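You operate a simulated robot arm through the tools that you are given. There is no shell and no other tool. Be economical: measure what you need, move in short steps, check, and stop when the job is done.

Carry out the task below with a simulated two-armed robot. There is one attempt and no reset: what you move stays moved.

Task
Pick up the table mirror with one hand, pass it to the other hand and put it on the long oak table.

It is judged by the outcome, as a careful person would: the job done as asked, and still so three seconds after it is handed in. It fails if anything else is knocked over, pushed out of place, dropped, spilled or broken.

Robot
Two 6-joint arms with two-finger parallel grippers on one trunk, on a base that drives. Base frame: it is fixed to the floor where the robot stands at the start and does not move with it; the origin is under the middle of the robot, x ahead of it, y to its left, z up. Lengths are in m, angles in degrees, forces in N, time in s.
The left shoulder is at the start at [0.06, 0.187, 1.097], the right one opposite. With the tool pointing down near the work surface each hand reaches from about 0.2 to 0.62 m from the robot's upright axis, wherever it stands, measured 20 degrees to its own side. Places, roughly: long oak table [-2, 1.1, 0.8]. Payload 1.57 kg a hand.
The TCP of each hand is the grasp point between the finger pads, 0.03 m short of the fingertips. In the tool frame z runs along the fingers and y along their closing line. The gripper opens to 0.11 m. The fingers are 0.024 m wide and 0.012 m thick; the gripper's body (0.048 by 0.112 m) begins 0.078 m behind the TCP.
Orientation is told as [roll, pitch, yaw] about the base's x, y, z axes, in that order, counted from this pose: with the fingers straight down and closing along the base's y, the tool's x points along the base's -x, its y along +y and its z along -z.

Tools
- The arms move only by the tool arm_command. It takes "left_deltas", "right_deltas" or both (then of equal length, played together; a hand with none holds still); each is a list of rows, each an object (a shift or turn left out is 0, a gripper value left out holds the last) with "offset": the shift along the base's x, y, z in m, a list of three; "rotation": the turn, a rotation vector about the base's x, y, z in degrees, a list of three; "fingers": the gripper command, from -1 (fully open) to 1 (shut), values between in proportion. In form: [{"offset": [x, y, z], "rotation": [rx, ry, rz], "fingers": fingers}, ...]. A call has 1 to 20 rows; each row shifts and turns the commanded pose from where the row before left it. Each row takes 0.2 s and may step no farther than 0.05 m and 8.6 degrees from the row before; otherwise, or with a gripper value out of range, the whole call is refused. A pose out of reach is approached as far as the arm can. The call stops where the force on the tool passes 40 N (or 10 N more than at its start, if that is more) or the arm is blocked; 0.2 s more then pass. The fingers move at their own pace (about 0.153 m/s each) and stop on an object; they squeeze with about 22 N. The grip force told is the motor's: it shows also when the fingers shut on nothing. Time passes only in rows, and 0.2 s behind the last, so rows that do not move let the fingers close. The reply holds the time, the measured pose of the TCP, the force on the tool along the base axes, the opening and the grip force, in the units named above and with some noise, with the torque about the TCP (base axes, N m) and any sound that the robot's microphone picked up, and new pictures: "views" is both (left out), scene, wrist or none (wrist: the cameras of the hands that moved).
- Cameras (640 x 400 px; columns grow to the right, rows downward): "scene" is now at [0.008, 0.0125, 1.6262]; the picture's right is [0.18, -0.98, 0.00], its down [-0.84, -0.15, -0.52] and it looks along [0.51, 0.09, -0.85] (base axes); focal length 282 px, centre (320, 200). "left" rides on the left gripper at [0.07, -0.016, -0.141] in its tool frame; the picture's right is [0.23, 0.97, 0.00], its down [-0.85, 0.20, -0.48] and it looks along [-0.47, 0.11, 0.88] (tool axes); focal length 222 px, centre (320, 200). "right" rides on the right gripper at [0.07, 0.016, -0.141] in its tool frame; the picture's right is [-0.23, 0.97, 0.00], its down [-0.86, -0.20, -0.48] and it looks along [-0.47, -0.11, 0.88] (tool axes); focal length 222 px, centre (320, 200). There is no depth. A picture from a camera that has moved, and an enlarged one, comes with that camera's place and axes in the base frame and with its lens.
- raise_lower(by): slides the trunk up (or, below 0, down) by that many m; the arms and the scene camera ride with it, the base frame stays. It gives what a move gives, with no picture.
- roll_base(legs): drives the robot by 1 to 6 legs, each [ahead, left, turn to the left] in m, m and degrees, along the robot's own axes; the way and the turn of a leg run together, so that a leg with both is an arc; at most 1.5 m and 180 degrees a leg. The arms and the cameras ride along, it lands a little off, and it stops where it bumps. It gives what a move gives, and a new picture of the scene camera.
- head_to(pan, tilt): turns the head with the scene camera to pan (to the left, within 86 degrees either way) and tilt (down, from -29 to 69), counted from straight ahead of the robot. It gives what a move gives, and a new picture of the scene camera.
- enlarge(camera, box): a new picture of the part [left, top, right, bottom] of that camera's present view, enlarged. No time passes.
- hand_in(): hands the job in; it is judged then, once.

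Go step by step. Nothing tells you exact positions but the pictures and the camera data: compare them with the known pose of the tool, close in by small moves and look again before you grip or let go. The budget is 120 turns and 260 pictures, counting those below and the enlarged ones. Unless the task says otherwise, let go and move clear before handing in, and close with one line.

The tools are called after "Call:" as name(argument=value, ...) on one line, values as JSON. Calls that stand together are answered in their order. arm_command: Moves the arms, as the interface text tells. Its arguments: {"type":"object","properties":{"left_deltas":{"type":"array","items":{"type":"object","properties":{"offset":{"type":"array","items":{"type":"number"}},"rotation":{"type":"array","items":{"type":"number"}},"fingers":{"type":"number"}}}},"right_deltas":{"type":"array","items":{"type":"object","properties":{"offset":{"type":"array","items":{"type":"number"}},"rotation":{"type":"array","items":{"type":"number"}},"fingers":{"type":"number"}}}},"views":{"type":"string","enum":["both","scene","wrist","none"]}},"required":[]} The other tools are called the same way: raise_lower (by) slides the trunk up or down; roll_base (legs) drives the base; head_to (pan, tilt) turns the head that bears the scene camera; enlarge (camera, box) takes an enlarged picture of a part of a camera's view; hand_in () hands the job in.

At the start:

```text
time: 0.0
left_ee_pos: [0.4245, 0.2868, 1.0493]
left_tcp_rot: [-0.1, 0.1, 0.0]
left_contact_force: [0.3, -0.3, 0.4]
left_torque: [0.0, 0.01, 0.0]
left_gripper_width: 0.1099
left_grip_force: 0.0
right_ee_pos: [0.3875, -0.1252, 1.0198]
right_tcp_rot: [0.0, 0.0, 0.0]
right_contact_force: [0.5, 0.6, 0.4]
right_torque: [-0.01, -0.02, 0.0]
right_gripper_width: 0.11
right_grip_force: 0.0
trunk travel left (down, up): [-0.725, 0.265]
robot x, y, heading: [0.0023, -0.0023, 0.0]
head pan, tilt: [10.2, 58.6]
```

scene: 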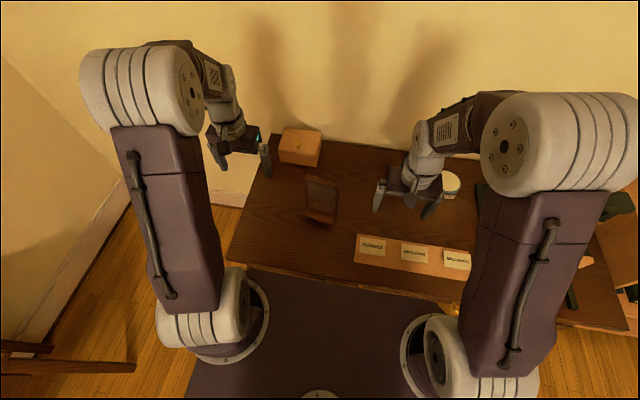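
right: 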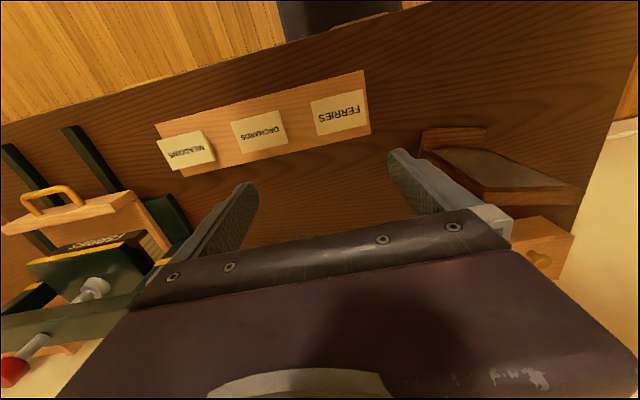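
left: 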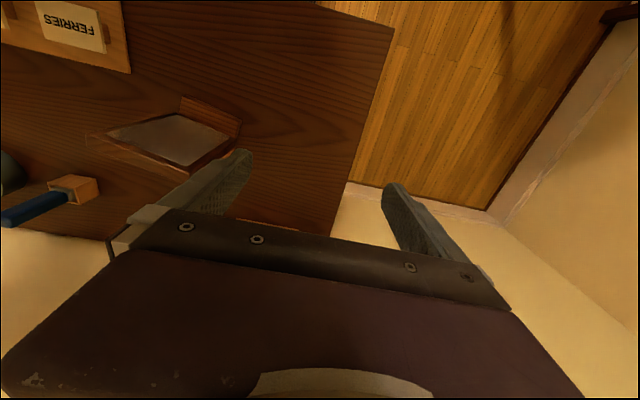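

I see a small framed mirror near the left part of the dark table, beside a wooden box. I'll look at it more closely from all cameras.

Call:
enlarge(camera="scene", box=[260, 110, 400, 250])

Call:
enlarge(camera="left", box=[60, 60, 280, 240])

Call:
enlarge(camera="right", box=[380, 90, 620, 290])

```text
2.86 times, centred on (330, 180) of scene
camera zoom: at [0.008, 0.0125, 1.6262], right [0.18, -0.98, 0.0], down [-0.84, -0.15, -0.52], along [0.51, 0.09, -0.85], focal length 805 px, centre (291, 257)
```

zoom: 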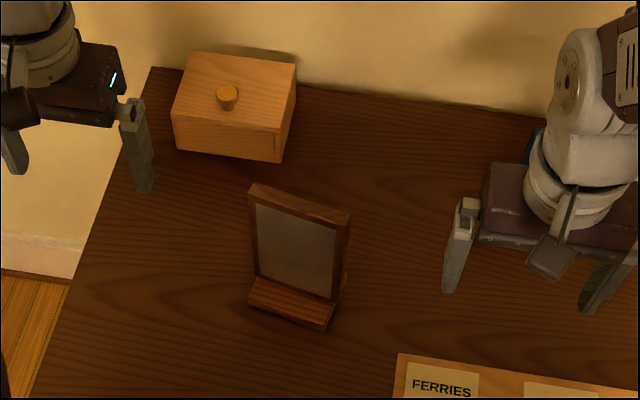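

```text
2.22 times, centred on (170, 150) of left
camera zoom: at [0.3536, 0.2701, 1.1897], right [-0.23, 0.97, 0.0], down [0.85, 0.2, 0.48], along [0.47, 0.11, -0.88], focal length 494 px, centre (653, 311)
```

zoom: 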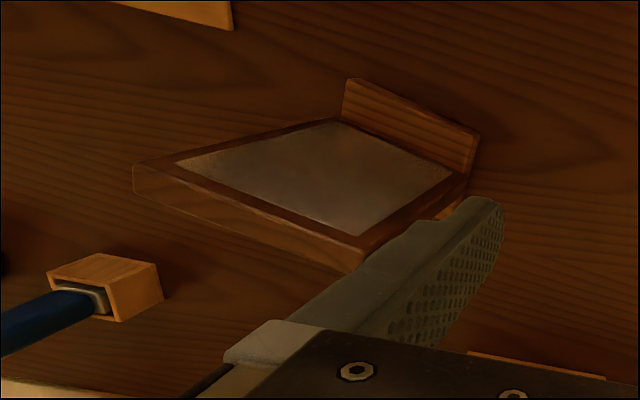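

```text
2.00 times, centred on (500, 190) of right
camera zoom: at [0.3164, -0.1097, 1.1611], right [0.23, 0.97, 0.0], down [0.86, -0.2, 0.48], along [0.47, -0.11, -0.88], focal length 444 px, centre (-40, 220)
```

zoom: 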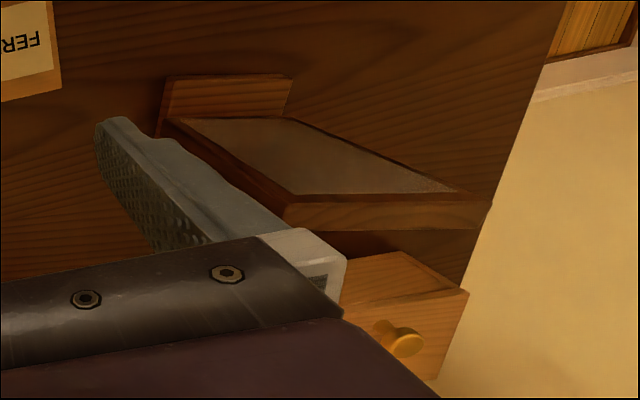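

The mirror appears as an upright plate, about 0.10 wide, standing vertically with its top near z≈0.95 and its centre at about (0.47, 0.09). It has a low foot and is yawed about -14°. I'll turn the right hand so it closes across the plate's thickness, and that also gives me a side view.

Call:
arm_command(right_deltas=[{"offset": [0.005, 0.003, 0.01], "rotation": [0, 0, 8.5]}, {"offset": [0.005, 0.003, 0.01], "rotation": [0, 0, 8.5]}, {"offset": [0.005, 0.003, 0.01], "rotation": [0, 0, 8.5]}, {"offset": [0.005, 0.003, 0.01], "rotation": [0, 0, 8.5]}, {"offset": [0.005, 0.003, 0.01], "rotation": [0, 0, 8.5]}, {"offset": [0.005, 0.003, 0.01], "rotation": [0, 0, 8.5]}, {"offset": [0.005, 0.003, 0.01], "rotation": [0, 0, 8.5]}, {"offset": [0.005, 0.003, 0.01], "rotation": [0, 0, 8.5]}, {"offset": [0.005, 0.003, 0.01], "rotation": [0, 0, 8]}])

```text
time: 2.0
left_ee_pos: [0.4239, 0.2859, 1.0487]
left_tcp_rot: [0.0, 0.0, 0.0]
left_contact_force: [-0.1, -0.8, 0.9]
left_torque: [-0.03, -0.01, 0.01]
left_gripper_width: 0.1101
left_grip_force: 0.1
right_ee_pos: [0.4313, -0.096, 1.1089]
right_tcp_rot: [0.0, 0.0, 76.0]
right_contact_force: [0.3, -0.5, -0.6]
right_torque: [0.02, 0.01, 0.01]
right_gripper_width: 0.1099
right_grip_force: 0.2
trunk travel left (down, up): [-0.725, 0.265]
robot x, y, heading: [-0.0033, 0.002, 0.1]
head pan, tilt: [10.2, 58.6]
camera scene: at [0.0081, 0.0126, 1.6262], right [0.18, -0.98, 0.0], down [-0.84, -0.15, -0.52], along [0.51, 0.09, -0.85], focal length 282 px, centre (320, 200)
camera right: at [0.3987, -0.1621, 1.2509], right [-0.89, 0.45, 0.0], down [0.4, 0.78, 0.48], along [0.22, 0.43, -0.88], focal length 222 px, centre (320, 200)
```

scene: 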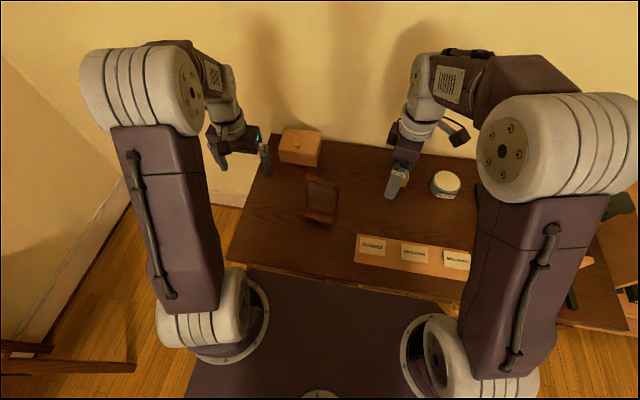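
right: 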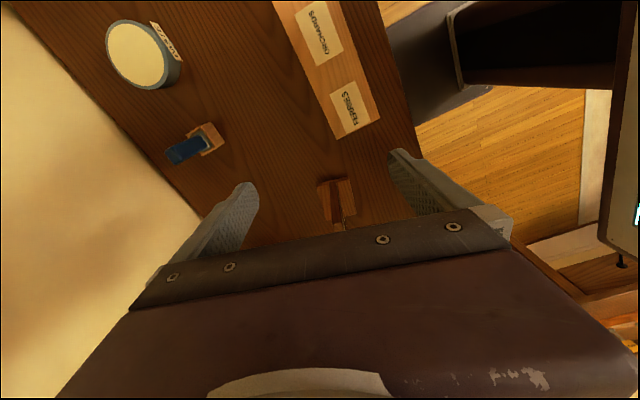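

Call:
enlarge(camera="right", box=[260, 140, 420, 240])

```text
4.00 times, centred on (340, 190) of right
camera zoom: at [0.3987, -0.1621, 1.2509], right [-0.89, 0.45, 0.0], down [0.4, 0.78, 0.48], along [0.22, 0.43, -0.88], focal length 888 px, centre (240, 240)
```

zoom: 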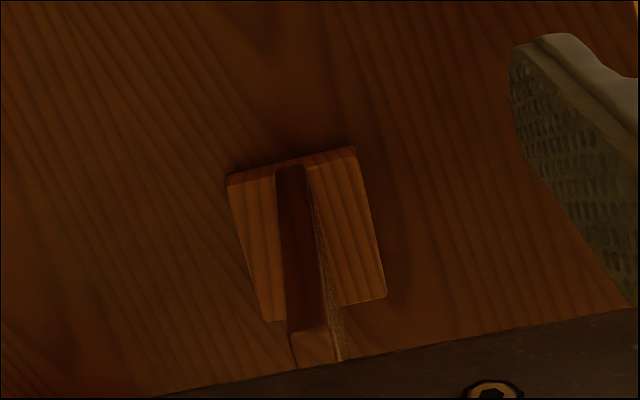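

The foot runs both in front of and behind a vertical plate about 16 mm thick. I'll tilt the right hand 25° so it grips the right part of the top edge, which leaves the left part free for the left hand. First I go to a point above it.

Call:
arm_command(right_deltas=[{"offset": [0.006, 0.023, 0], "rotation": [8.1, -2.0, 0]}, {"offset": [0.006, 0.023, -0.01], "rotation": [8.1, -2.0, 0]}, {"offset": [0.006, 0.023, -0.02], "rotation": [8.1, -2.0, 0]}, {"offset": [0.006, 0.024, -0.03]}, {"offset": [0.006, 0.024, -0.029]}])

Call:
enlarge(camera="right", box=[180, 120, 500, 320])

Call:
enlarge(camera="scene", box=[260, 110, 400, 250])

Call:
enlarge(camera="left", box=[0, 0, 320, 200])

```text
time: 3.2
left_ee_pos: [0.4243, 0.2862, 1.0486]
left_tcp_rot: [-0.1, 0.0, 0.1]
left_contact_force: [-0.2, -0.1, 0.5]
left_torque: [-0.03, 0.01, 0.01]
left_gripper_width: 0.1097
left_grip_force: 0.0
right_ee_pos: [0.4624, 0.0212, 1.0205]
right_tcp_rot: [0.1, -25.0, 75.9]
right_contact_force: [-0.1, 0.5, -0.6]
right_torque: [0.02, -0.01, 0.0]
right_gripper_width: 0.11
right_grip_force: 0.0
trunk travel left (down, up): [-0.725, 0.265]
robot x, y, heading: [0.0016, 0.0001, -0.2]
head pan, tilt: [10.2, 58.6]
camera scene: at [0.0092, 0.0136, 1.6262], right [0.18, -0.98, 0.0], down [-0.84, -0.15, -0.52], along [0.51, 0.09, -0.85], focal length 282 px, centre (320, 200)
camera right: at [0.4162, -0.096, 1.1188], right [-0.9, 0.44, 0.1], down [0.33, 0.51, 0.79], along [0.3, 0.74, -0.6], focal length 222 px, centre (320, 200)
```

scene: 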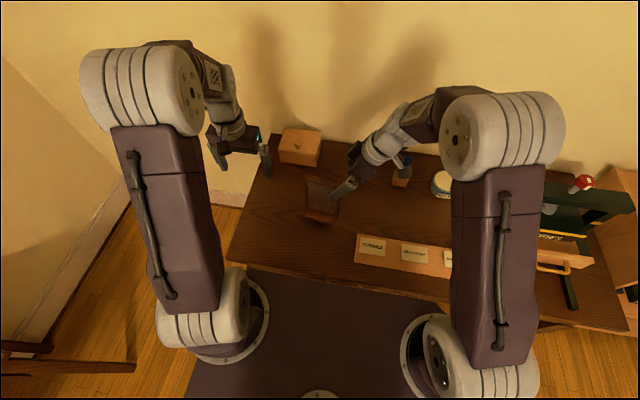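
right: 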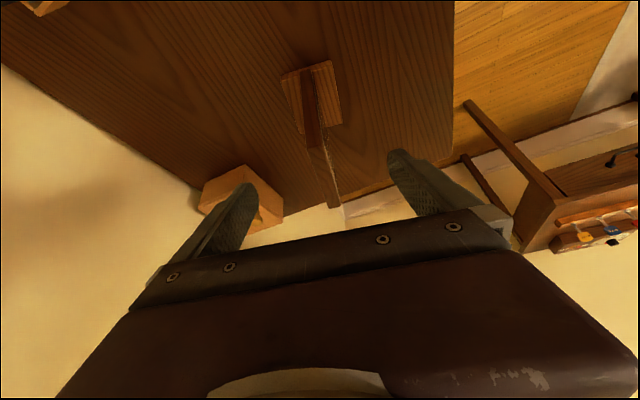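

```text
2.00 times, centred on (340, 220) of right
camera zoom: at [0.4162, -0.096, 1.1188], right [-0.9, 0.44, 0.1], down [0.33, 0.51, 0.79], along [0.3, 0.74, -0.6], focal length 444 px, centre (280, 160)
```

zoom: 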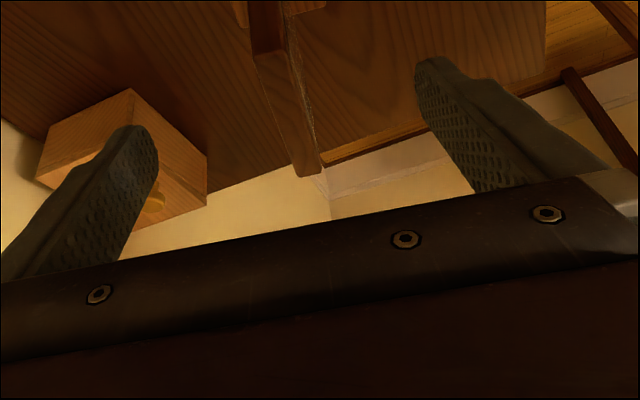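

```text
2.86 times, centred on (330, 180) of scene
camera zoom: at [0.0092, 0.0136, 1.6262], right [0.18, -0.98, 0.0], down [-0.84, -0.15, -0.52], along [0.51, 0.09, -0.85], focal length 805 px, centre (291, 257)
```

zoom: 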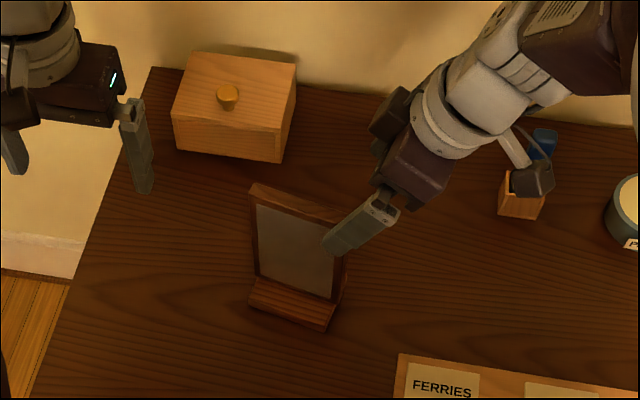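

```text
2.00 times, centred on (160, 100) of left
camera zoom: at [0.3545, 0.2709, 1.1893], right [-0.23, 0.97, 0.0], down [0.86, 0.2, 0.48], along [0.47, 0.11, -0.88], focal length 444 px, centre (640, 400)
```

zoom: 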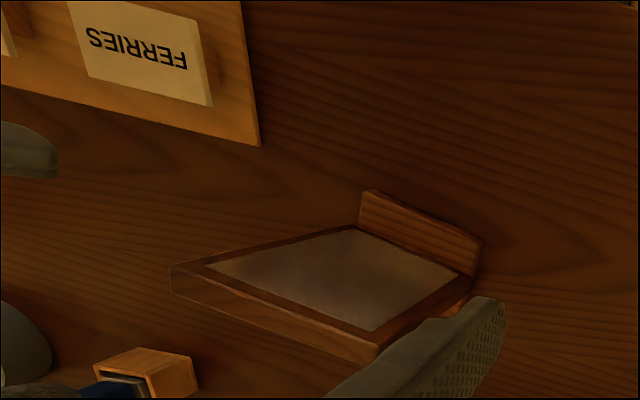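

The plate sits between the right hand's fingers and its yaw matches the hand (edges at about (0.466, 0.031) and (0.491, 0.128)). I'll slide down along the tool axis and grip.

Call:
arm_command(right_deltas=[{"offset": [0.004, 0.015, -0.034]}, {"offset": [0.004, 0.015, -0.033]}, {"offset": [0.004, 0.015, -0.033]}, {}])

Call:
enlarge(camera="scene", box=[260, 110, 400, 250])

```text
time: 4.2
left_ee_pos: [0.424, 0.2853, 1.0495]
left_tcp_rot: [-0.1, -0.1, 0.0]
left_contact_force: [-0.6, 0.0, 0.1]
left_torque: [0.05, 0.02, 0.02]
left_gripper_width: 0.11
left_grip_force: 0.0
right_ee_pos: [0.4721, 0.0652, 0.9197]
right_tcp_rot: [0.0, -25.0, 75.9]
right_contact_force: [-0.2, -0.4, 0.5]
right_torque: [0.0, 0.02, 0.01]
right_gripper_width: 0.1101
right_grip_force: 0.0
trunk travel left (down, up): [-0.725, 0.265]
robot x, y, heading: [-0.0002, -0.0011, -0.0]
head pan, tilt: [10.2, 58.6]
camera scene: at [0.0078, 0.0124, 1.6262], right [0.18, -0.98, 0.0], down [-0.84, -0.15, -0.52], along [0.51, 0.09, -0.85], focal length 282 px, centre (320, 200)
camera right: at [0.4268, -0.0521, 1.0187], right [-0.9, 0.43, 0.1], down [0.33, 0.51, 0.8], along [0.3, 0.74, -0.6], focal length 222 px, centre (320, 200)
```

scene: 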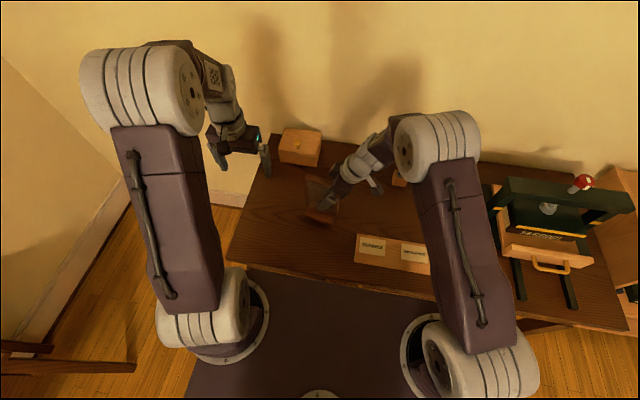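
right: 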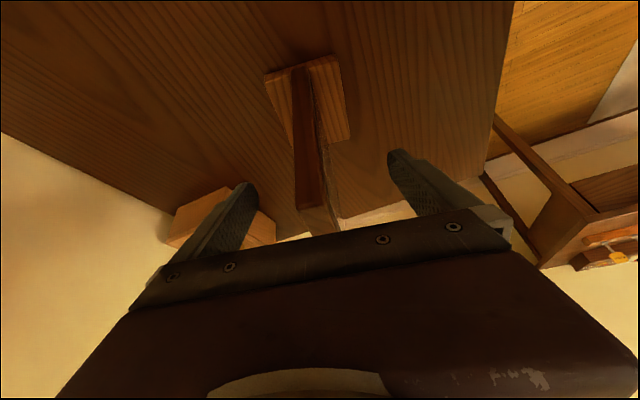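

```text
2.86 times, centred on (330, 180) of scene
camera zoom: at [0.0078, 0.0124, 1.6262], right [0.18, -0.98, 0.0], down [-0.84, -0.15, -0.52], along [0.51, 0.09, -0.85], focal length 805 px, centre (291, 257)
```

zoom: 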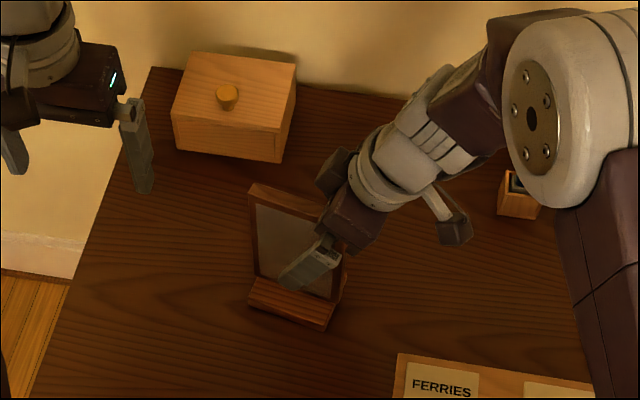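

The plate is centred between the fingers, so I'll close.

Call:
arm_command(right_deltas=[{"fingers": 1}, {"fingers": 1}, {"fingers": 1}, {"fingers": 1}])

```text
time: 5.2
left_ee_pos: [0.425, 0.2857, 1.0496]
left_tcp_rot: [0.0, 0.1, -0.1]
left_contact_force: [-0.6, -0.5, -0.5]
left_torque: [0.04, 0.0, 0.02]
left_gripper_width: 0.1098
left_grip_force: 0.1
right_ee_pos: [0.4726, 0.0651, 0.9207]
right_tcp_rot: [0.1, -25.0, 76.0]
right_contact_force: [0.7, -0.5, -0.3]
right_torque: [0.07, -0.42, -0.1]
right_gripper_width: 0.0181
right_grip_force: 22.1
trunk travel left (down, up): [-0.725, 0.265]
robot x, y, heading: [0.0019, -0.0007, 0.2]
head pan, tilt: [10.2, 58.6]
camera scene: at [0.0083, 0.0124, 1.6262], right [0.18, -0.98, 0.0], down [-0.84, -0.15, -0.52], along [0.51, 0.09, -0.85], focal length 282 px, centre (320, 200)
camera right: at [0.4271, -0.0523, 1.0189], right [-0.9, 0.44, 0.1], down [0.33, 0.51, 0.8], along [0.3, 0.74, -0.6], focal length 222 px, centre (320, 200)
```

scene: 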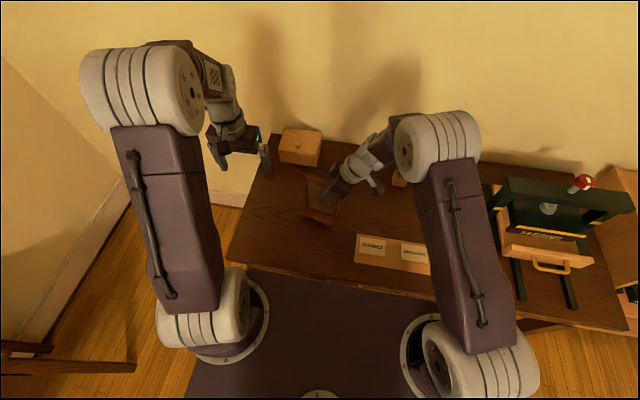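
right: 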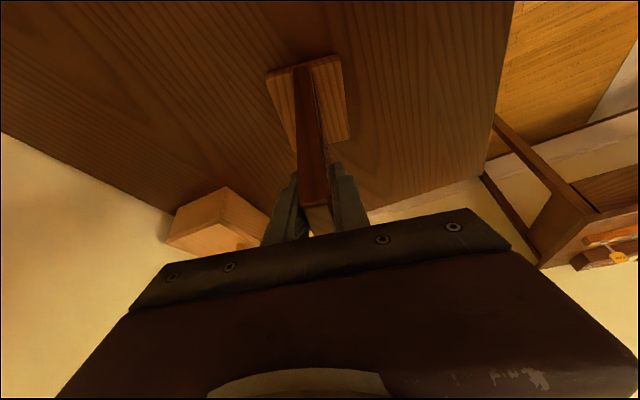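

It's gripped at 18 mm thick. I'll lift it straight up and check the hold.

Call:
arm_command(right_deltas=[{"offset": [0, 0, 0.015]}, {"offset": [0, 0, 0.02]}, {"offset": [0, 0, 0.025]}, {"offset": [0, 0, 0.025]}, {"offset": [0, 0, 0.025]}, {"offset": [-0.01, 0, 0.02]}, {}])

Call:
enlarge(camera="scene", box=[260, 110, 400, 250])

```text
time: 6.8
left_ee_pos: [0.4244, 0.2853, 1.0493]
left_tcp_rot: [0.0, 0.0, 0.0]
left_contact_force: [-0.5, -0.2, 0.2]
left_torque: [0.01, 0.0, -0.02]
left_gripper_width: 0.11
left_grip_force: 0.0
right_ee_pos: [0.464, 0.0657, 1.0498]
right_tcp_rot: [0.2, -25.0, 76.0]
right_contact_force: [-0.5, -0.1, -4.6]
right_torque: [-0.09, 0.03, 0.01]
right_gripper_width: 0.0179
right_grip_force: 22.1
trunk travel left (down, up): [-0.725, 0.265]
robot x, y, heading: [0.0005, 0.0006, 0.0]
head pan, tilt: [10.2, 58.6]
camera scene: at [0.0091, 0.0126, 1.6262], right [0.18, -0.98, 0.0], down [-0.84, -0.15, -0.52], along [0.51, 0.09, -0.85], focal length 282 px, centre (320, 200)
camera right: at [0.4183, -0.052, 1.1493], right [-0.9, 0.43, 0.1], down [0.33, 0.51, 0.79], along [0.3, 0.74, -0.6], focal length 222 px, centre (320, 200)
```

scene: 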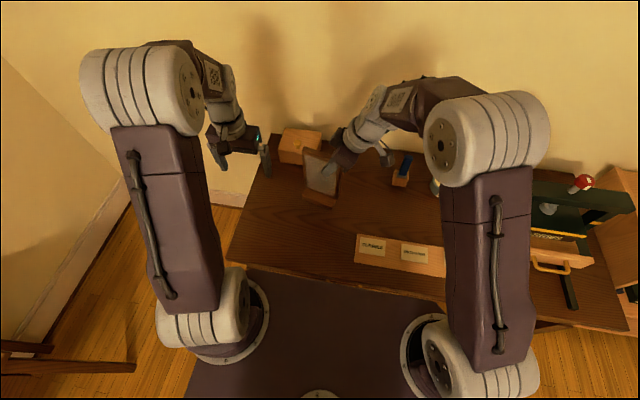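
right: 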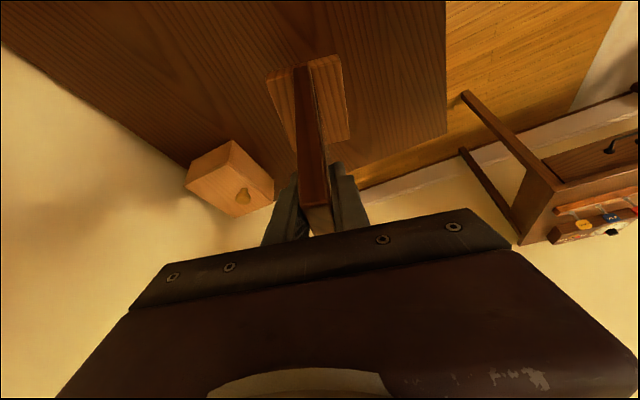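

```text
2.86 times, centred on (330, 180) of scene
camera zoom: at [0.0091, 0.0126, 1.6262], right [0.18, -0.98, 0.0], down [-0.84, -0.15, -0.52], along [0.51, 0.09, -0.85], focal length 805 px, centre (291, 257)
```

zoom: 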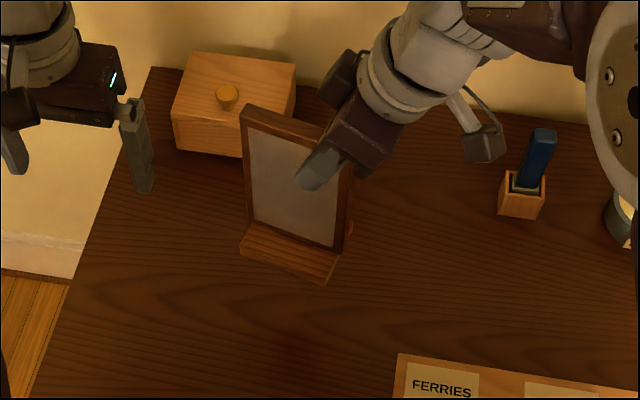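

It's held level and weighs about 0.47 kg. I'll bring it to a clear central spot and square it up for the handover.

Call:
arm_command(right_deltas=[{"offset": [-0.007, -0.014, 0.005], "rotation": [0, 0, 2.3]}, {"offset": [-0.007, -0.014, 0.005], "rotation": [0, 0, 2.3]}, {"offset": [-0.007, -0.014, 0.005], "rotation": [0, 0, 2.3]}, {"offset": [-0.007, -0.014, 0.005], "rotation": [0, 0, 2.3]}, {"offset": [-0.007, -0.014, 0.005], "rotation": [0, 0, 2.3]}, {"offset": [-0.007, -0.014, 0.005], "rotation": [0, 0, 2.3]}, {}], left_deltas=[{"offset": [0, 0.005, 0.01], "rotation": [0, 0, -8.5]}, {"offset": [0, 0.005, 0.01], "rotation": [0, 0, -8.5]}, {"offset": [0, 0.005, 0.01], "rotation": [0, 0, -8.5]}, {"offset": [0, 0.005, 0.01], "rotation": [0, 0, -8.5]}, {"offset": [0, 0.005, 0.01], "rotation": [0, 0, -8.5]}, {"offset": [0, 0.005, 0.01], "rotation": [0, 0, -8.5]}, {"rotation": [0, 0, -8.5]}])

```text
time: 8.4
left_ee_pos: [0.4249, 0.3157, 1.1091]
left_tcp_rot: [0.0, 0.0, -59.8]
left_contact_force: [0.7, -0.4, 0.2]
left_torque: [0.01, -0.02, 0.01]
left_gripper_width: 0.1098
left_grip_force: 0.1
right_ee_pos: [0.4225, -0.02, 1.0791]
right_tcp_rot: [0.1, -25.0, 89.9]
right_contact_force: [-0.2, -0.3, -4.3]
right_torque: [-0.1, 0.03, 0.03]
right_gripper_width: 0.0177
right_grip_force: 22.3
trunk travel left (down, up): [-0.725, 0.265]
robot x, y, heading: [0.0016, -0.0018, 0.1]
head pan, tilt: [10.2, 58.6]
camera scene: at [0.0087, 0.0127, 1.6262], right [0.18, -0.98, 0.0], down [-0.84, -0.15, -0.52], along [0.51, 0.09, -0.85], focal length 282 px, centre (320, 200)
camera right: at [0.4054, -0.1437, 1.1795], right [-0.97, 0.21, 0.1], down [0.2, 0.57, 0.8], along [0.11, 0.79, -0.6], focal length 222 px, centre (320, 200)
camera left: at [0.3744, 0.3686, 1.2499], right [0.73, 0.69, 0.0], down [0.6, -0.64, 0.48], along [0.33, -0.35, -0.88], focal length 222 px, centre (320, 200)
```

scene: 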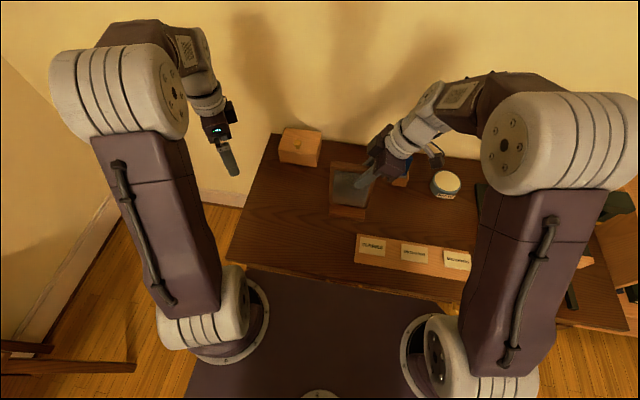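
right: 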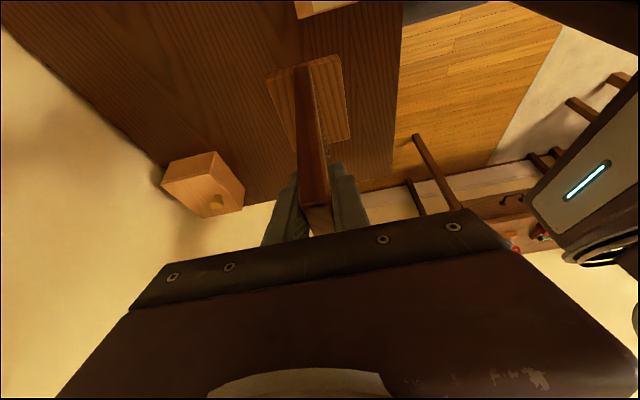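
left: 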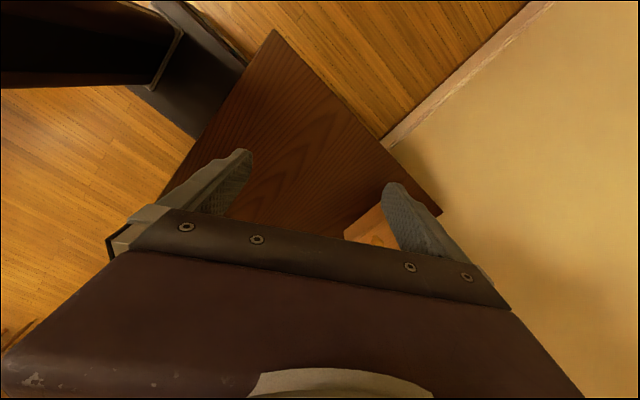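

The mirror is squared and central: its left edge is at y≈0.046 and the top at z≈1.11. I'll turn the left hand to approach the left edge at a slant, gripping lower than the right fingers.

Call:
arm_command(left_deltas=[{"rotation": [0, 0, -7.6]}, {"rotation": [0, 0, -7.6]}, {"rotation": [0, 0, -7.6]}, {"rotation": [0, 0, -7.4]}, {"rotation": [-8.4, 0, 0]}, {"rotation": [-8.4, 0, 0]}, {"rotation": [-8.4, 0, 0]}, {"rotation": [-8.4, 0, 0]}, {"offset": [0, -0.03, 0], "rotation": [-8.4, 0, 0]}, {"offset": [0, -0.03, 0.005], "rotation": [-8, 0, 0]}, {"offset": [0, -0.03, 0]}, {}])

```text
time: 11.0
left_ee_pos: [0.4247, 0.2271, 1.1137]
left_tcp_rot: [-0.4, -50.0, -89.6]
left_contact_force: [-0.5, 0.2, 0.1]
left_torque: [0.06, -0.02, -0.02]
left_gripper_width: 0.1101
left_grip_force: 0.0
right_ee_pos: [0.4218, -0.0192, 1.0802]
right_tcp_rot: [0.1, -25.0, 89.8]
right_contact_force: [0.1, -0.1, -4.9]
right_torque: [-0.12, 0.02, -0.02]
right_gripper_width: 0.0179
right_grip_force: 22.1
trunk travel left (down, up): [-0.725, 0.265]
robot x, y, heading: [0.0026, -0.0019, 0.1]
head pan, tilt: [10.2, 58.6]
camera scene: at [0.0085, 0.0128, 1.6262], right [0.18, -0.98, 0.0], down [-0.84, -0.15, -0.52], along [0.51, 0.09, -0.85], focal length 282 px, centre (320, 200)
camera left: at [0.4076, 0.3806, 1.1511], right [0.97, 0.15, -0.18], down [0.2, -0.18, 0.96], along [0.11, -0.97, -0.21], focal length 222 px, centre (320, 200)
```

scene: 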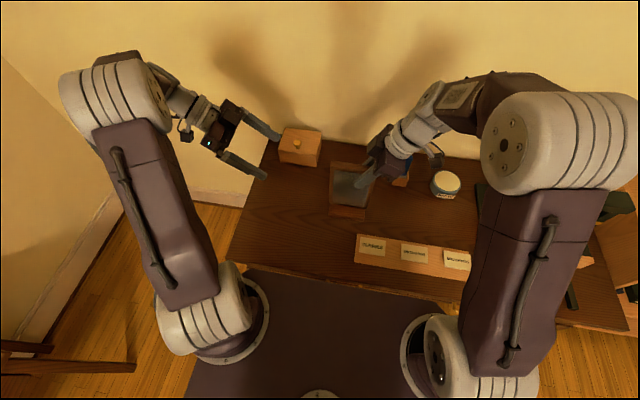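
left: 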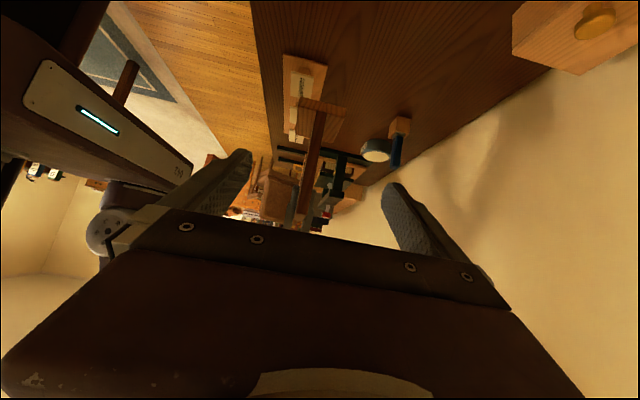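

The slanted pose is reachable. I'll move to the pre-grasp point and check the alignment there.

Call:
arm_command(left_deltas=[{"offset": [0, -0.034, 0]}, {"offset": [-0.001, -0.034, 0]}, {"offset": [-0.001, -0.034, 0.003]}, {}])

Call:
enlarge(camera="left", box=[180, 60, 460, 240])

Call:
enlarge(camera="scene", box=[220, 90, 440, 230])

```text
time: 12.0
left_ee_pos: [0.4225, 0.1234, 1.1175]
left_tcp_rot: [-0.5, -50.0, -89.5]
left_contact_force: [-0.5, 0.4, -0.4]
left_torque: [0.01, 0.02, -0.02]
left_gripper_width: 0.1098
left_grip_force: 0.1
right_ee_pos: [0.4216, -0.0209, 1.0815]
right_tcp_rot: [0.1, -25.0, 89.8]
right_contact_force: [0.4, -0.1, -3.2]
right_torque: [-0.09, 0.01, -0.04]
right_gripper_width: 0.0179
right_grip_force: 21.9
trunk travel left (down, up): [-0.725, 0.265]
robot x, y, heading: [0.0003, 0.0022, -0.1]
head pan, tilt: [10.2, 58.6]
camera scene: at [0.0086, 0.0127, 1.6262], right [0.18, -0.98, 0.0], down [-0.84, -0.15, -0.52], along [0.51, 0.09, -0.85], focal length 282 px, centre (320, 200)
camera left: at [0.4051, 0.2777, 1.1538], right [0.97, 0.15, -0.18], down [0.2, -0.18, 0.96], along [0.11, -0.97, -0.21], focal length 222 px, centre (320, 200)
```

scene: 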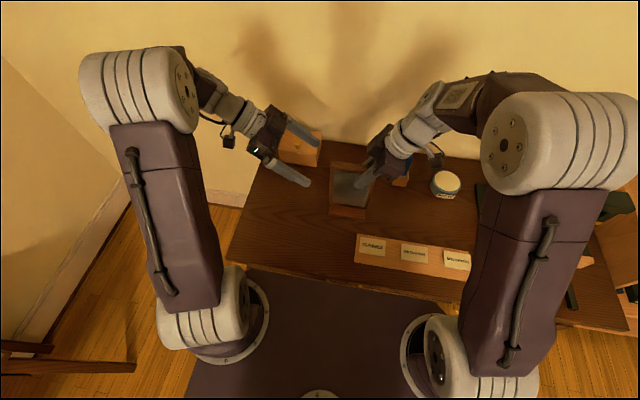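
left: 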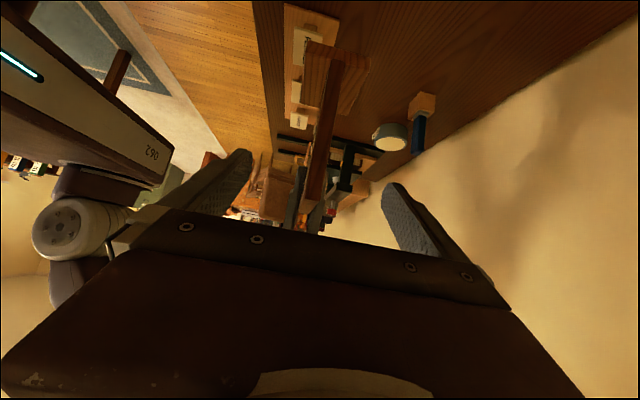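

```text
2.22 times, centred on (320, 150) of left
camera zoom: at [0.4051, 0.2777, 1.1538], right [0.97, 0.15, -0.18], down [0.2, -0.18, 0.96], along [0.11, -0.97, -0.21], focal length 494 px, centre (320, 311)
```

zoom: 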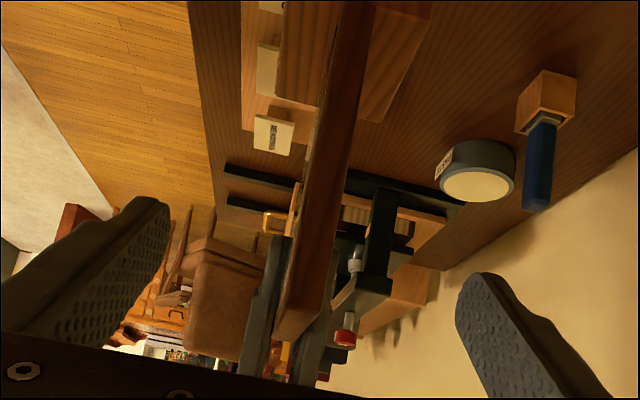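

```text
2.86 times, centred on (330, 160) of scene
camera zoom: at [0.0086, 0.0127, 1.6262], right [0.18, -0.98, 0.0], down [-0.84, -0.15, -0.52], along [0.51, 0.09, -0.85], focal length 805 px, centre (291, 314)
```

zoom: 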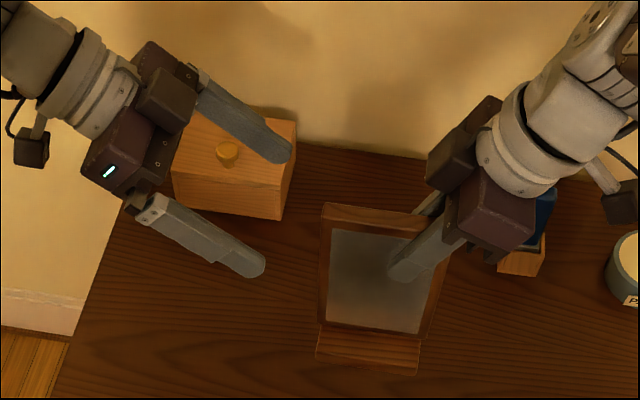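

Alignment checks out: the plate plane is at x≈0.423 and the left hand is at 0.4225. I'll slide in along the tool axis.

Call:
arm_command(left_deltas=[{"offset": [0, -0.026, -0.022]}, {"offset": [0, -0.026, -0.022]}, {"offset": [0, -0.026, -0.022]}, {"offset": [0, -0.024, -0.021]}, {}])

Call:
enlarge(camera="scene", box=[260, 110, 440, 230])

```text
time: 13.2
left_ee_pos: [0.4222, 0.0236, 1.0303]
left_tcp_rot: [-0.3, -50.1, -89.6]
left_contact_force: [0.4, -0.6, -1.0]
left_torque: [-0.01, -0.02, -0.02]
left_gripper_width: 0.11
left_grip_force: 0.0
right_ee_pos: [0.4218, -0.0201, 1.0794]
right_tcp_rot: [0.0, -24.9, 89.8]
right_contact_force: [-0.6, 0.3, -3.5]
right_torque: [-0.14, 0.0, -0.01]
right_gripper_width: 0.0178
right_grip_force: 22.6
trunk travel left (down, up): [-0.725, 0.265]
robot x, y, heading: [0.0019, -0.0004, 0.2]
head pan, tilt: [10.2, 58.6]
camera scene: at [0.0082, 0.0131, 1.6262], right [0.18, -0.98, 0.0], down [-0.84, -0.15, -0.52], along [0.51, 0.09, -0.85], focal length 282 px, centre (320, 200)
camera left: at [0.4052, 0.1759, 1.0663], right [0.97, 0.15, -0.18], down [0.2, -0.18, 0.96], along [0.11, -0.97, -0.21], focal length 222 px, centre (320, 200)
```

scene: 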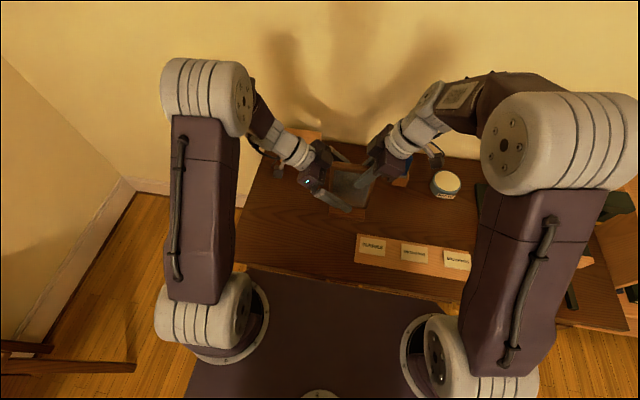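
left: 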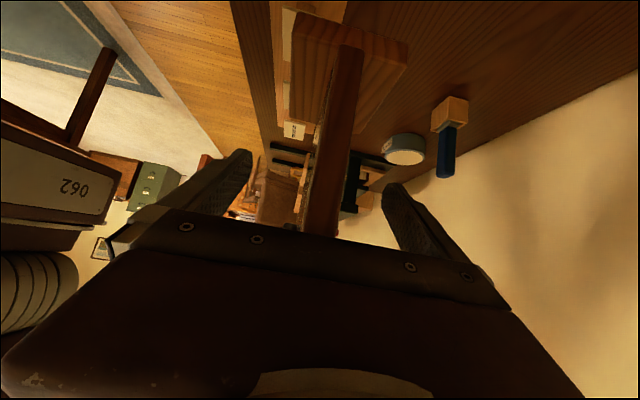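

```text
3.33 times, centred on (350, 170) of scene
camera zoom: at [0.0082, 0.0131, 1.6262], right [0.18, -0.98, 0.0], down [-0.84, -0.15, -0.52], along [0.51, 0.09, -0.85], focal length 939 px, centre (220, 300)
```

zoom: 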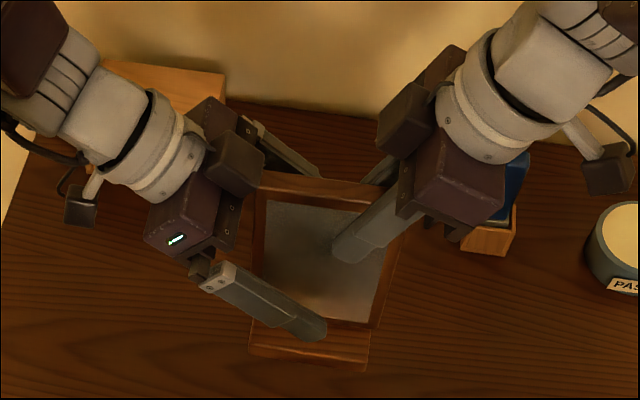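

Geometry gives about 2 cm of clearance between the two sets of fingers. I'll close the left hand while the right keeps holding.

Call:
arm_command(left_deltas=[{"fingers": 1}, {"fingers": 1}, {"fingers": 1}, {"fingers": 1}])

Call:
enlarge(camera="scene", box=[260, 110, 440, 230])

```text
time: 14.2
left_ee_pos: [0.4226, 0.0225, 1.0294]
left_tcp_rot: [-0.4, -49.9, -89.6]
left_contact_force: [-4.0, -0.2, 0.2]
left_torque: [0.05, -0.33, -0.58]
left_gripper_width: 0.0179
left_grip_force: 22.3
right_ee_pos: [0.4225, -0.0212, 1.0806]
right_tcp_rot: [0.2, -24.9, 89.8]
right_contact_force: [4.7, 0.7, -3.6]
right_torque: [-0.2, 0.17, 0.4]
right_gripper_width: 0.0182
right_grip_force: 21.7
trunk travel left (down, up): [-0.725, 0.265]
robot x, y, heading: [-0.0006, -0.0038, 0.1]
head pan, tilt: [10.2, 58.6]
camera scene: at [0.0086, 0.0124, 1.6262], right [0.18, -0.98, 0.0], down [-0.84, -0.15, -0.52], along [0.51, 0.09, -0.85], focal length 282 px, centre (320, 200)
camera left: at [0.4055, 0.1757, 1.0664], right [0.97, 0.15, -0.18], down [0.2, -0.18, 0.96], along [0.11, -0.97, -0.21], focal length 222 px, centre (320, 200)
```

scene: 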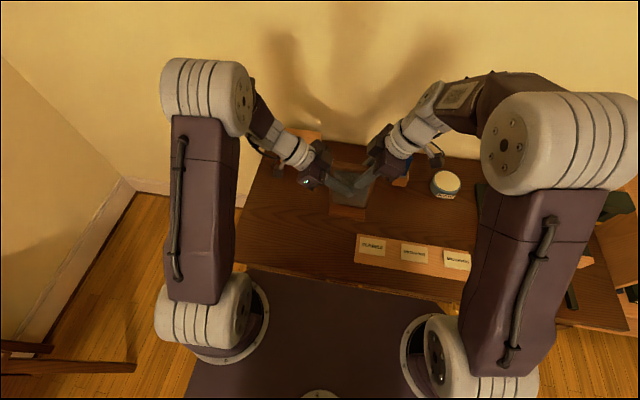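
left: 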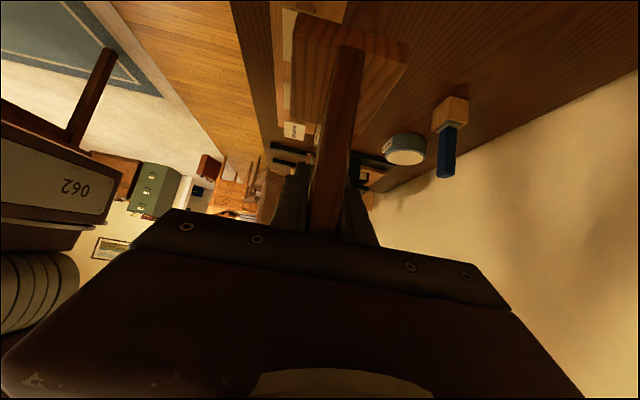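

```text
3.33 times, centred on (350, 170) of scene
camera zoom: at [0.0086, 0.0124, 1.6262], right [0.18, -0.98, 0.0], down [-0.84, -0.15, -0.52], along [0.51, 0.09, -0.85], focal length 939 px, centre (220, 300)
```

zoom: 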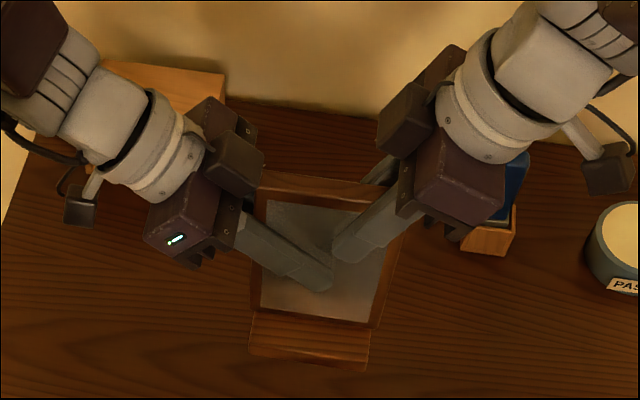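

Both hands hold the mirror. I'll open the right hand, then back it out along its axis.

Call:
arm_command(right_deltas=[{"fingers": 0.3}, {"fingers": -0.3}, {"fingers": -1}, {"fingers": -1}])

```text
time: 15.2
left_ee_pos: [0.4217, 0.0222, 1.0286]
left_tcp_rot: [-0.4, -50.0, -89.5]
left_contact_force: [-0.3, 0.8, 0.5]
left_torque: [0.06, -0.03, -0.01]
left_gripper_width: 0.0177
left_grip_force: 21.7
right_ee_pos: [0.4224, -0.0202, 1.0804]
right_tcp_rot: [0.1, -25.0, 89.7]
right_contact_force: [-0.7, 0.3, 0.7]
right_torque: [0.01, 0.0, 0.03]
right_gripper_width: 0.1101
right_grip_force: 0.0
trunk travel left (down, up): [-0.725, 0.265]
robot x, y, heading: [0.0035, 0.0005, 0.1]
head pan, tilt: [10.2, 58.6]
camera scene: at [0.0086, 0.0124, 1.6262], right [0.18, -0.98, 0.0], down [-0.84, -0.15, -0.52], along [0.51, 0.09, -0.85], focal length 282 px, centre (320, 200)
camera right: at [0.4053, -0.1438, 1.1794], right [-0.97, 0.21, 0.1], down [0.2, 0.57, 0.8], along [0.11, 0.79, -0.6], focal length 222 px, centre (320, 200)
```

scene: 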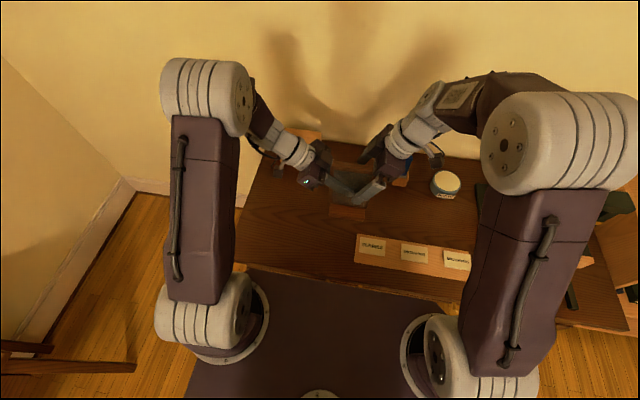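
right: 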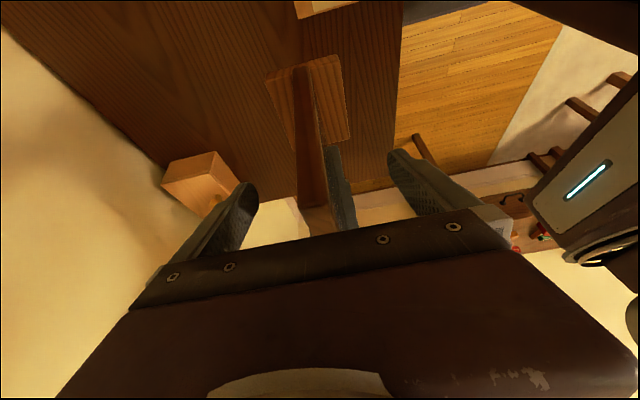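

The mirror stays with the left hand. I'll withdraw the right.

Call:
arm_command(right_deltas=[{"offset": [0, -0.017, 0.036]}, {"offset": [0, -0.02, 0.036]}, {"offset": [0, -0.03, 0.03]}, {"offset": [-0.01, -0.045, 0.0]}, {"offset": [-0.03, -0.035, 0.0]}, {"offset": [-0.03, -0.03, 0.0]}, {}])

Call:
enlarge(camera="scene", box=[260, 110, 440, 230])

```text
time: 16.8
left_ee_pos: [0.4236, 0.0211, 1.0289]
left_tcp_rot: [-0.5, -50.1, -89.5]
left_contact_force: [-0.1, -1.1, 0.2]
left_torque: [0.03, -0.01, 0.01]
left_gripper_width: 0.0179
left_grip_force: 22.0
right_ee_pos: [0.3509, -0.1946, 1.182]
right_tcp_rot: [0.3, -24.9, 89.8]
right_contact_force: [1.1, 0.6, 0.3]
right_torque: [-0.01, 0.0, -0.02]
right_gripper_width: 0.1099
right_grip_force: 0.1
trunk travel left (down, up): [-0.725, 0.265]
robot x, y, heading: [0.0002, 0.0021, -0.0]
head pan, tilt: [10.2, 58.6]
camera scene: at [0.0097, 0.0126, 1.6262], right [0.18, -0.98, 0.0], down [-0.84, -0.15, -0.52], along [0.51, 0.09, -0.85], focal length 282 px, centre (320, 200)
camera right: at [0.3354, -0.3194, 1.2805], right [-0.97, 0.21, 0.1], down [0.2, 0.57, 0.79], along [0.11, 0.79, -0.6], focal length 222 px, centre (320, 200)
```

scene: 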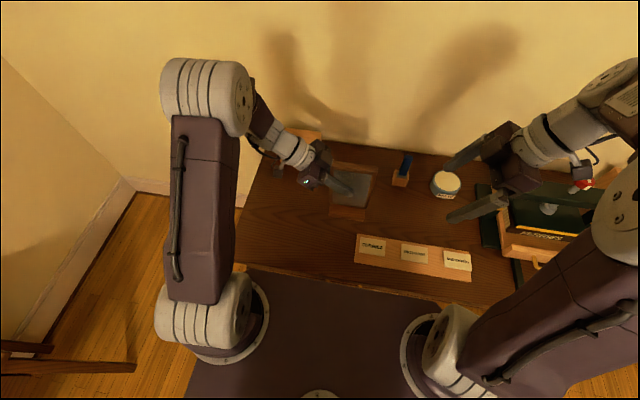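
right: 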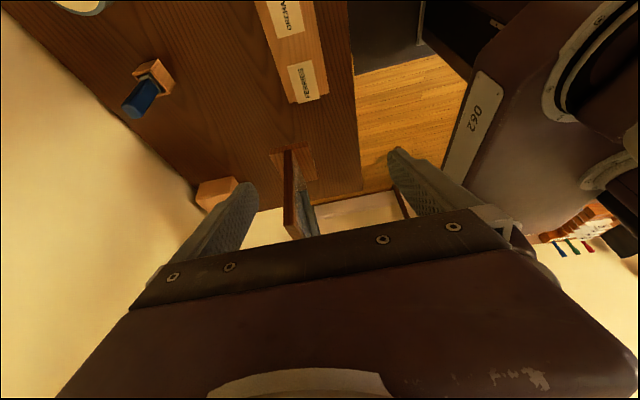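

```text
3.33 times, centred on (350, 170) of scene
camera zoom: at [0.0097, 0.0126, 1.6262], right [0.18, -0.98, 0.0], down [-0.84, -0.15, -0.52], along [0.51, 0.09, -0.85], focal length 939 px, centre (220, 300)
```

zoom: 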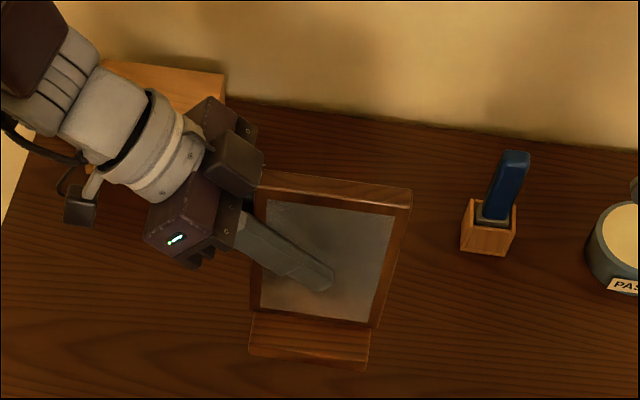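

The left hand now holds the mirror alone and level. Before driving I'll look around.

Call:
head_to(pan=86, tilt=25)

Call:
head_to(pan=-86, tilt=25)

```text
time: 18.3
left_ee_pos: [0.4227, 0.0225, 1.0298]
left_tcp_rot: [-0.3, -49.9, -89.5]
left_contact_force: [0.3, -0.3, 0.3]
left_torque: [0.06, -0.03, 0.01]
left_gripper_width: 0.0179
left_grip_force: 22.3
right_ee_pos: [0.3514, -0.1955, 1.1822]
right_tcp_rot: [0.1, -25.0, 89.8]
right_contact_force: [0.5, 0.4, -1.2]
right_torque: [-0.01, 0.03, -0.01]
right_gripper_width: 0.1098
right_grip_force: 0.1
trunk travel left (down, up): [-0.725, 0.265]
robot x, y, heading: [0.0002, -0.0005, -0.2]
head pan, tilt: [85.9, 25.0]
camera scene: at [-0.0521, 0.0921, 1.6746], right [1.0, -0.07, 0.0], down [-0.03, -0.42, -0.91], along [0.06, 0.9, -0.42], focal length 282 px, centre (320, 200)
```

scene: 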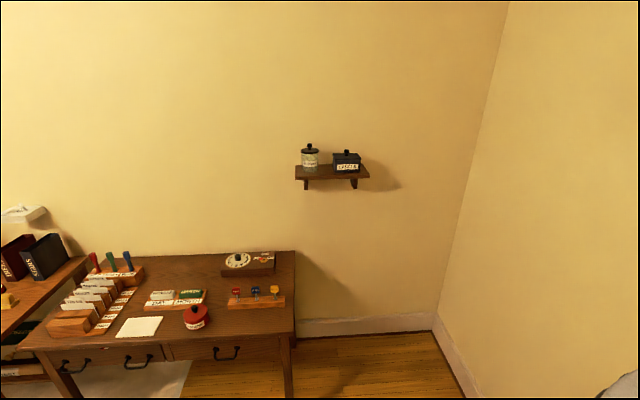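

```text
time: 20.9
left_ee_pos: [0.4227, 0.0217, 1.0304]
left_tcp_rot: [-0.4, -50.1, -89.6]
left_contact_force: [0.9, -0.1, -0.8]
left_torque: [0.05, -0.02, 0.0]
left_gripper_width: 0.0179
left_grip_force: 21.2
right_ee_pos: [0.3507, -0.1955, 1.1819]
right_tcp_rot: [0.2, -24.9, 89.8]
right_contact_force: [-0.3, 0.4, -0.2]
right_torque: [0.03, -0.01, -0.01]
right_gripper_width: 0.11
right_grip_force: 0.0
trunk travel left (down, up): [-0.725, 0.265]
robot x, y, heading: [-0.0017, -0.0006, 0.2]
head pan, tilt: [-85.9, 25.0]
camera scene: at [-0.0521, -0.0916, 1.6746], right [-1.0, -0.07, 0.0], down [-0.03, 0.42, -0.91], along [0.06, -0.9, -0.42], focal length 282 px, centre (320, 200)
```

scene: 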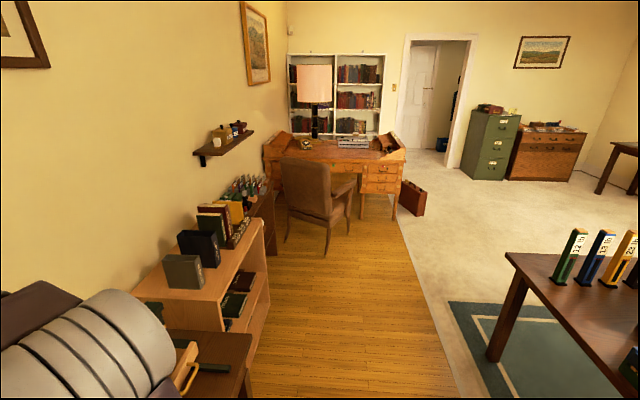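

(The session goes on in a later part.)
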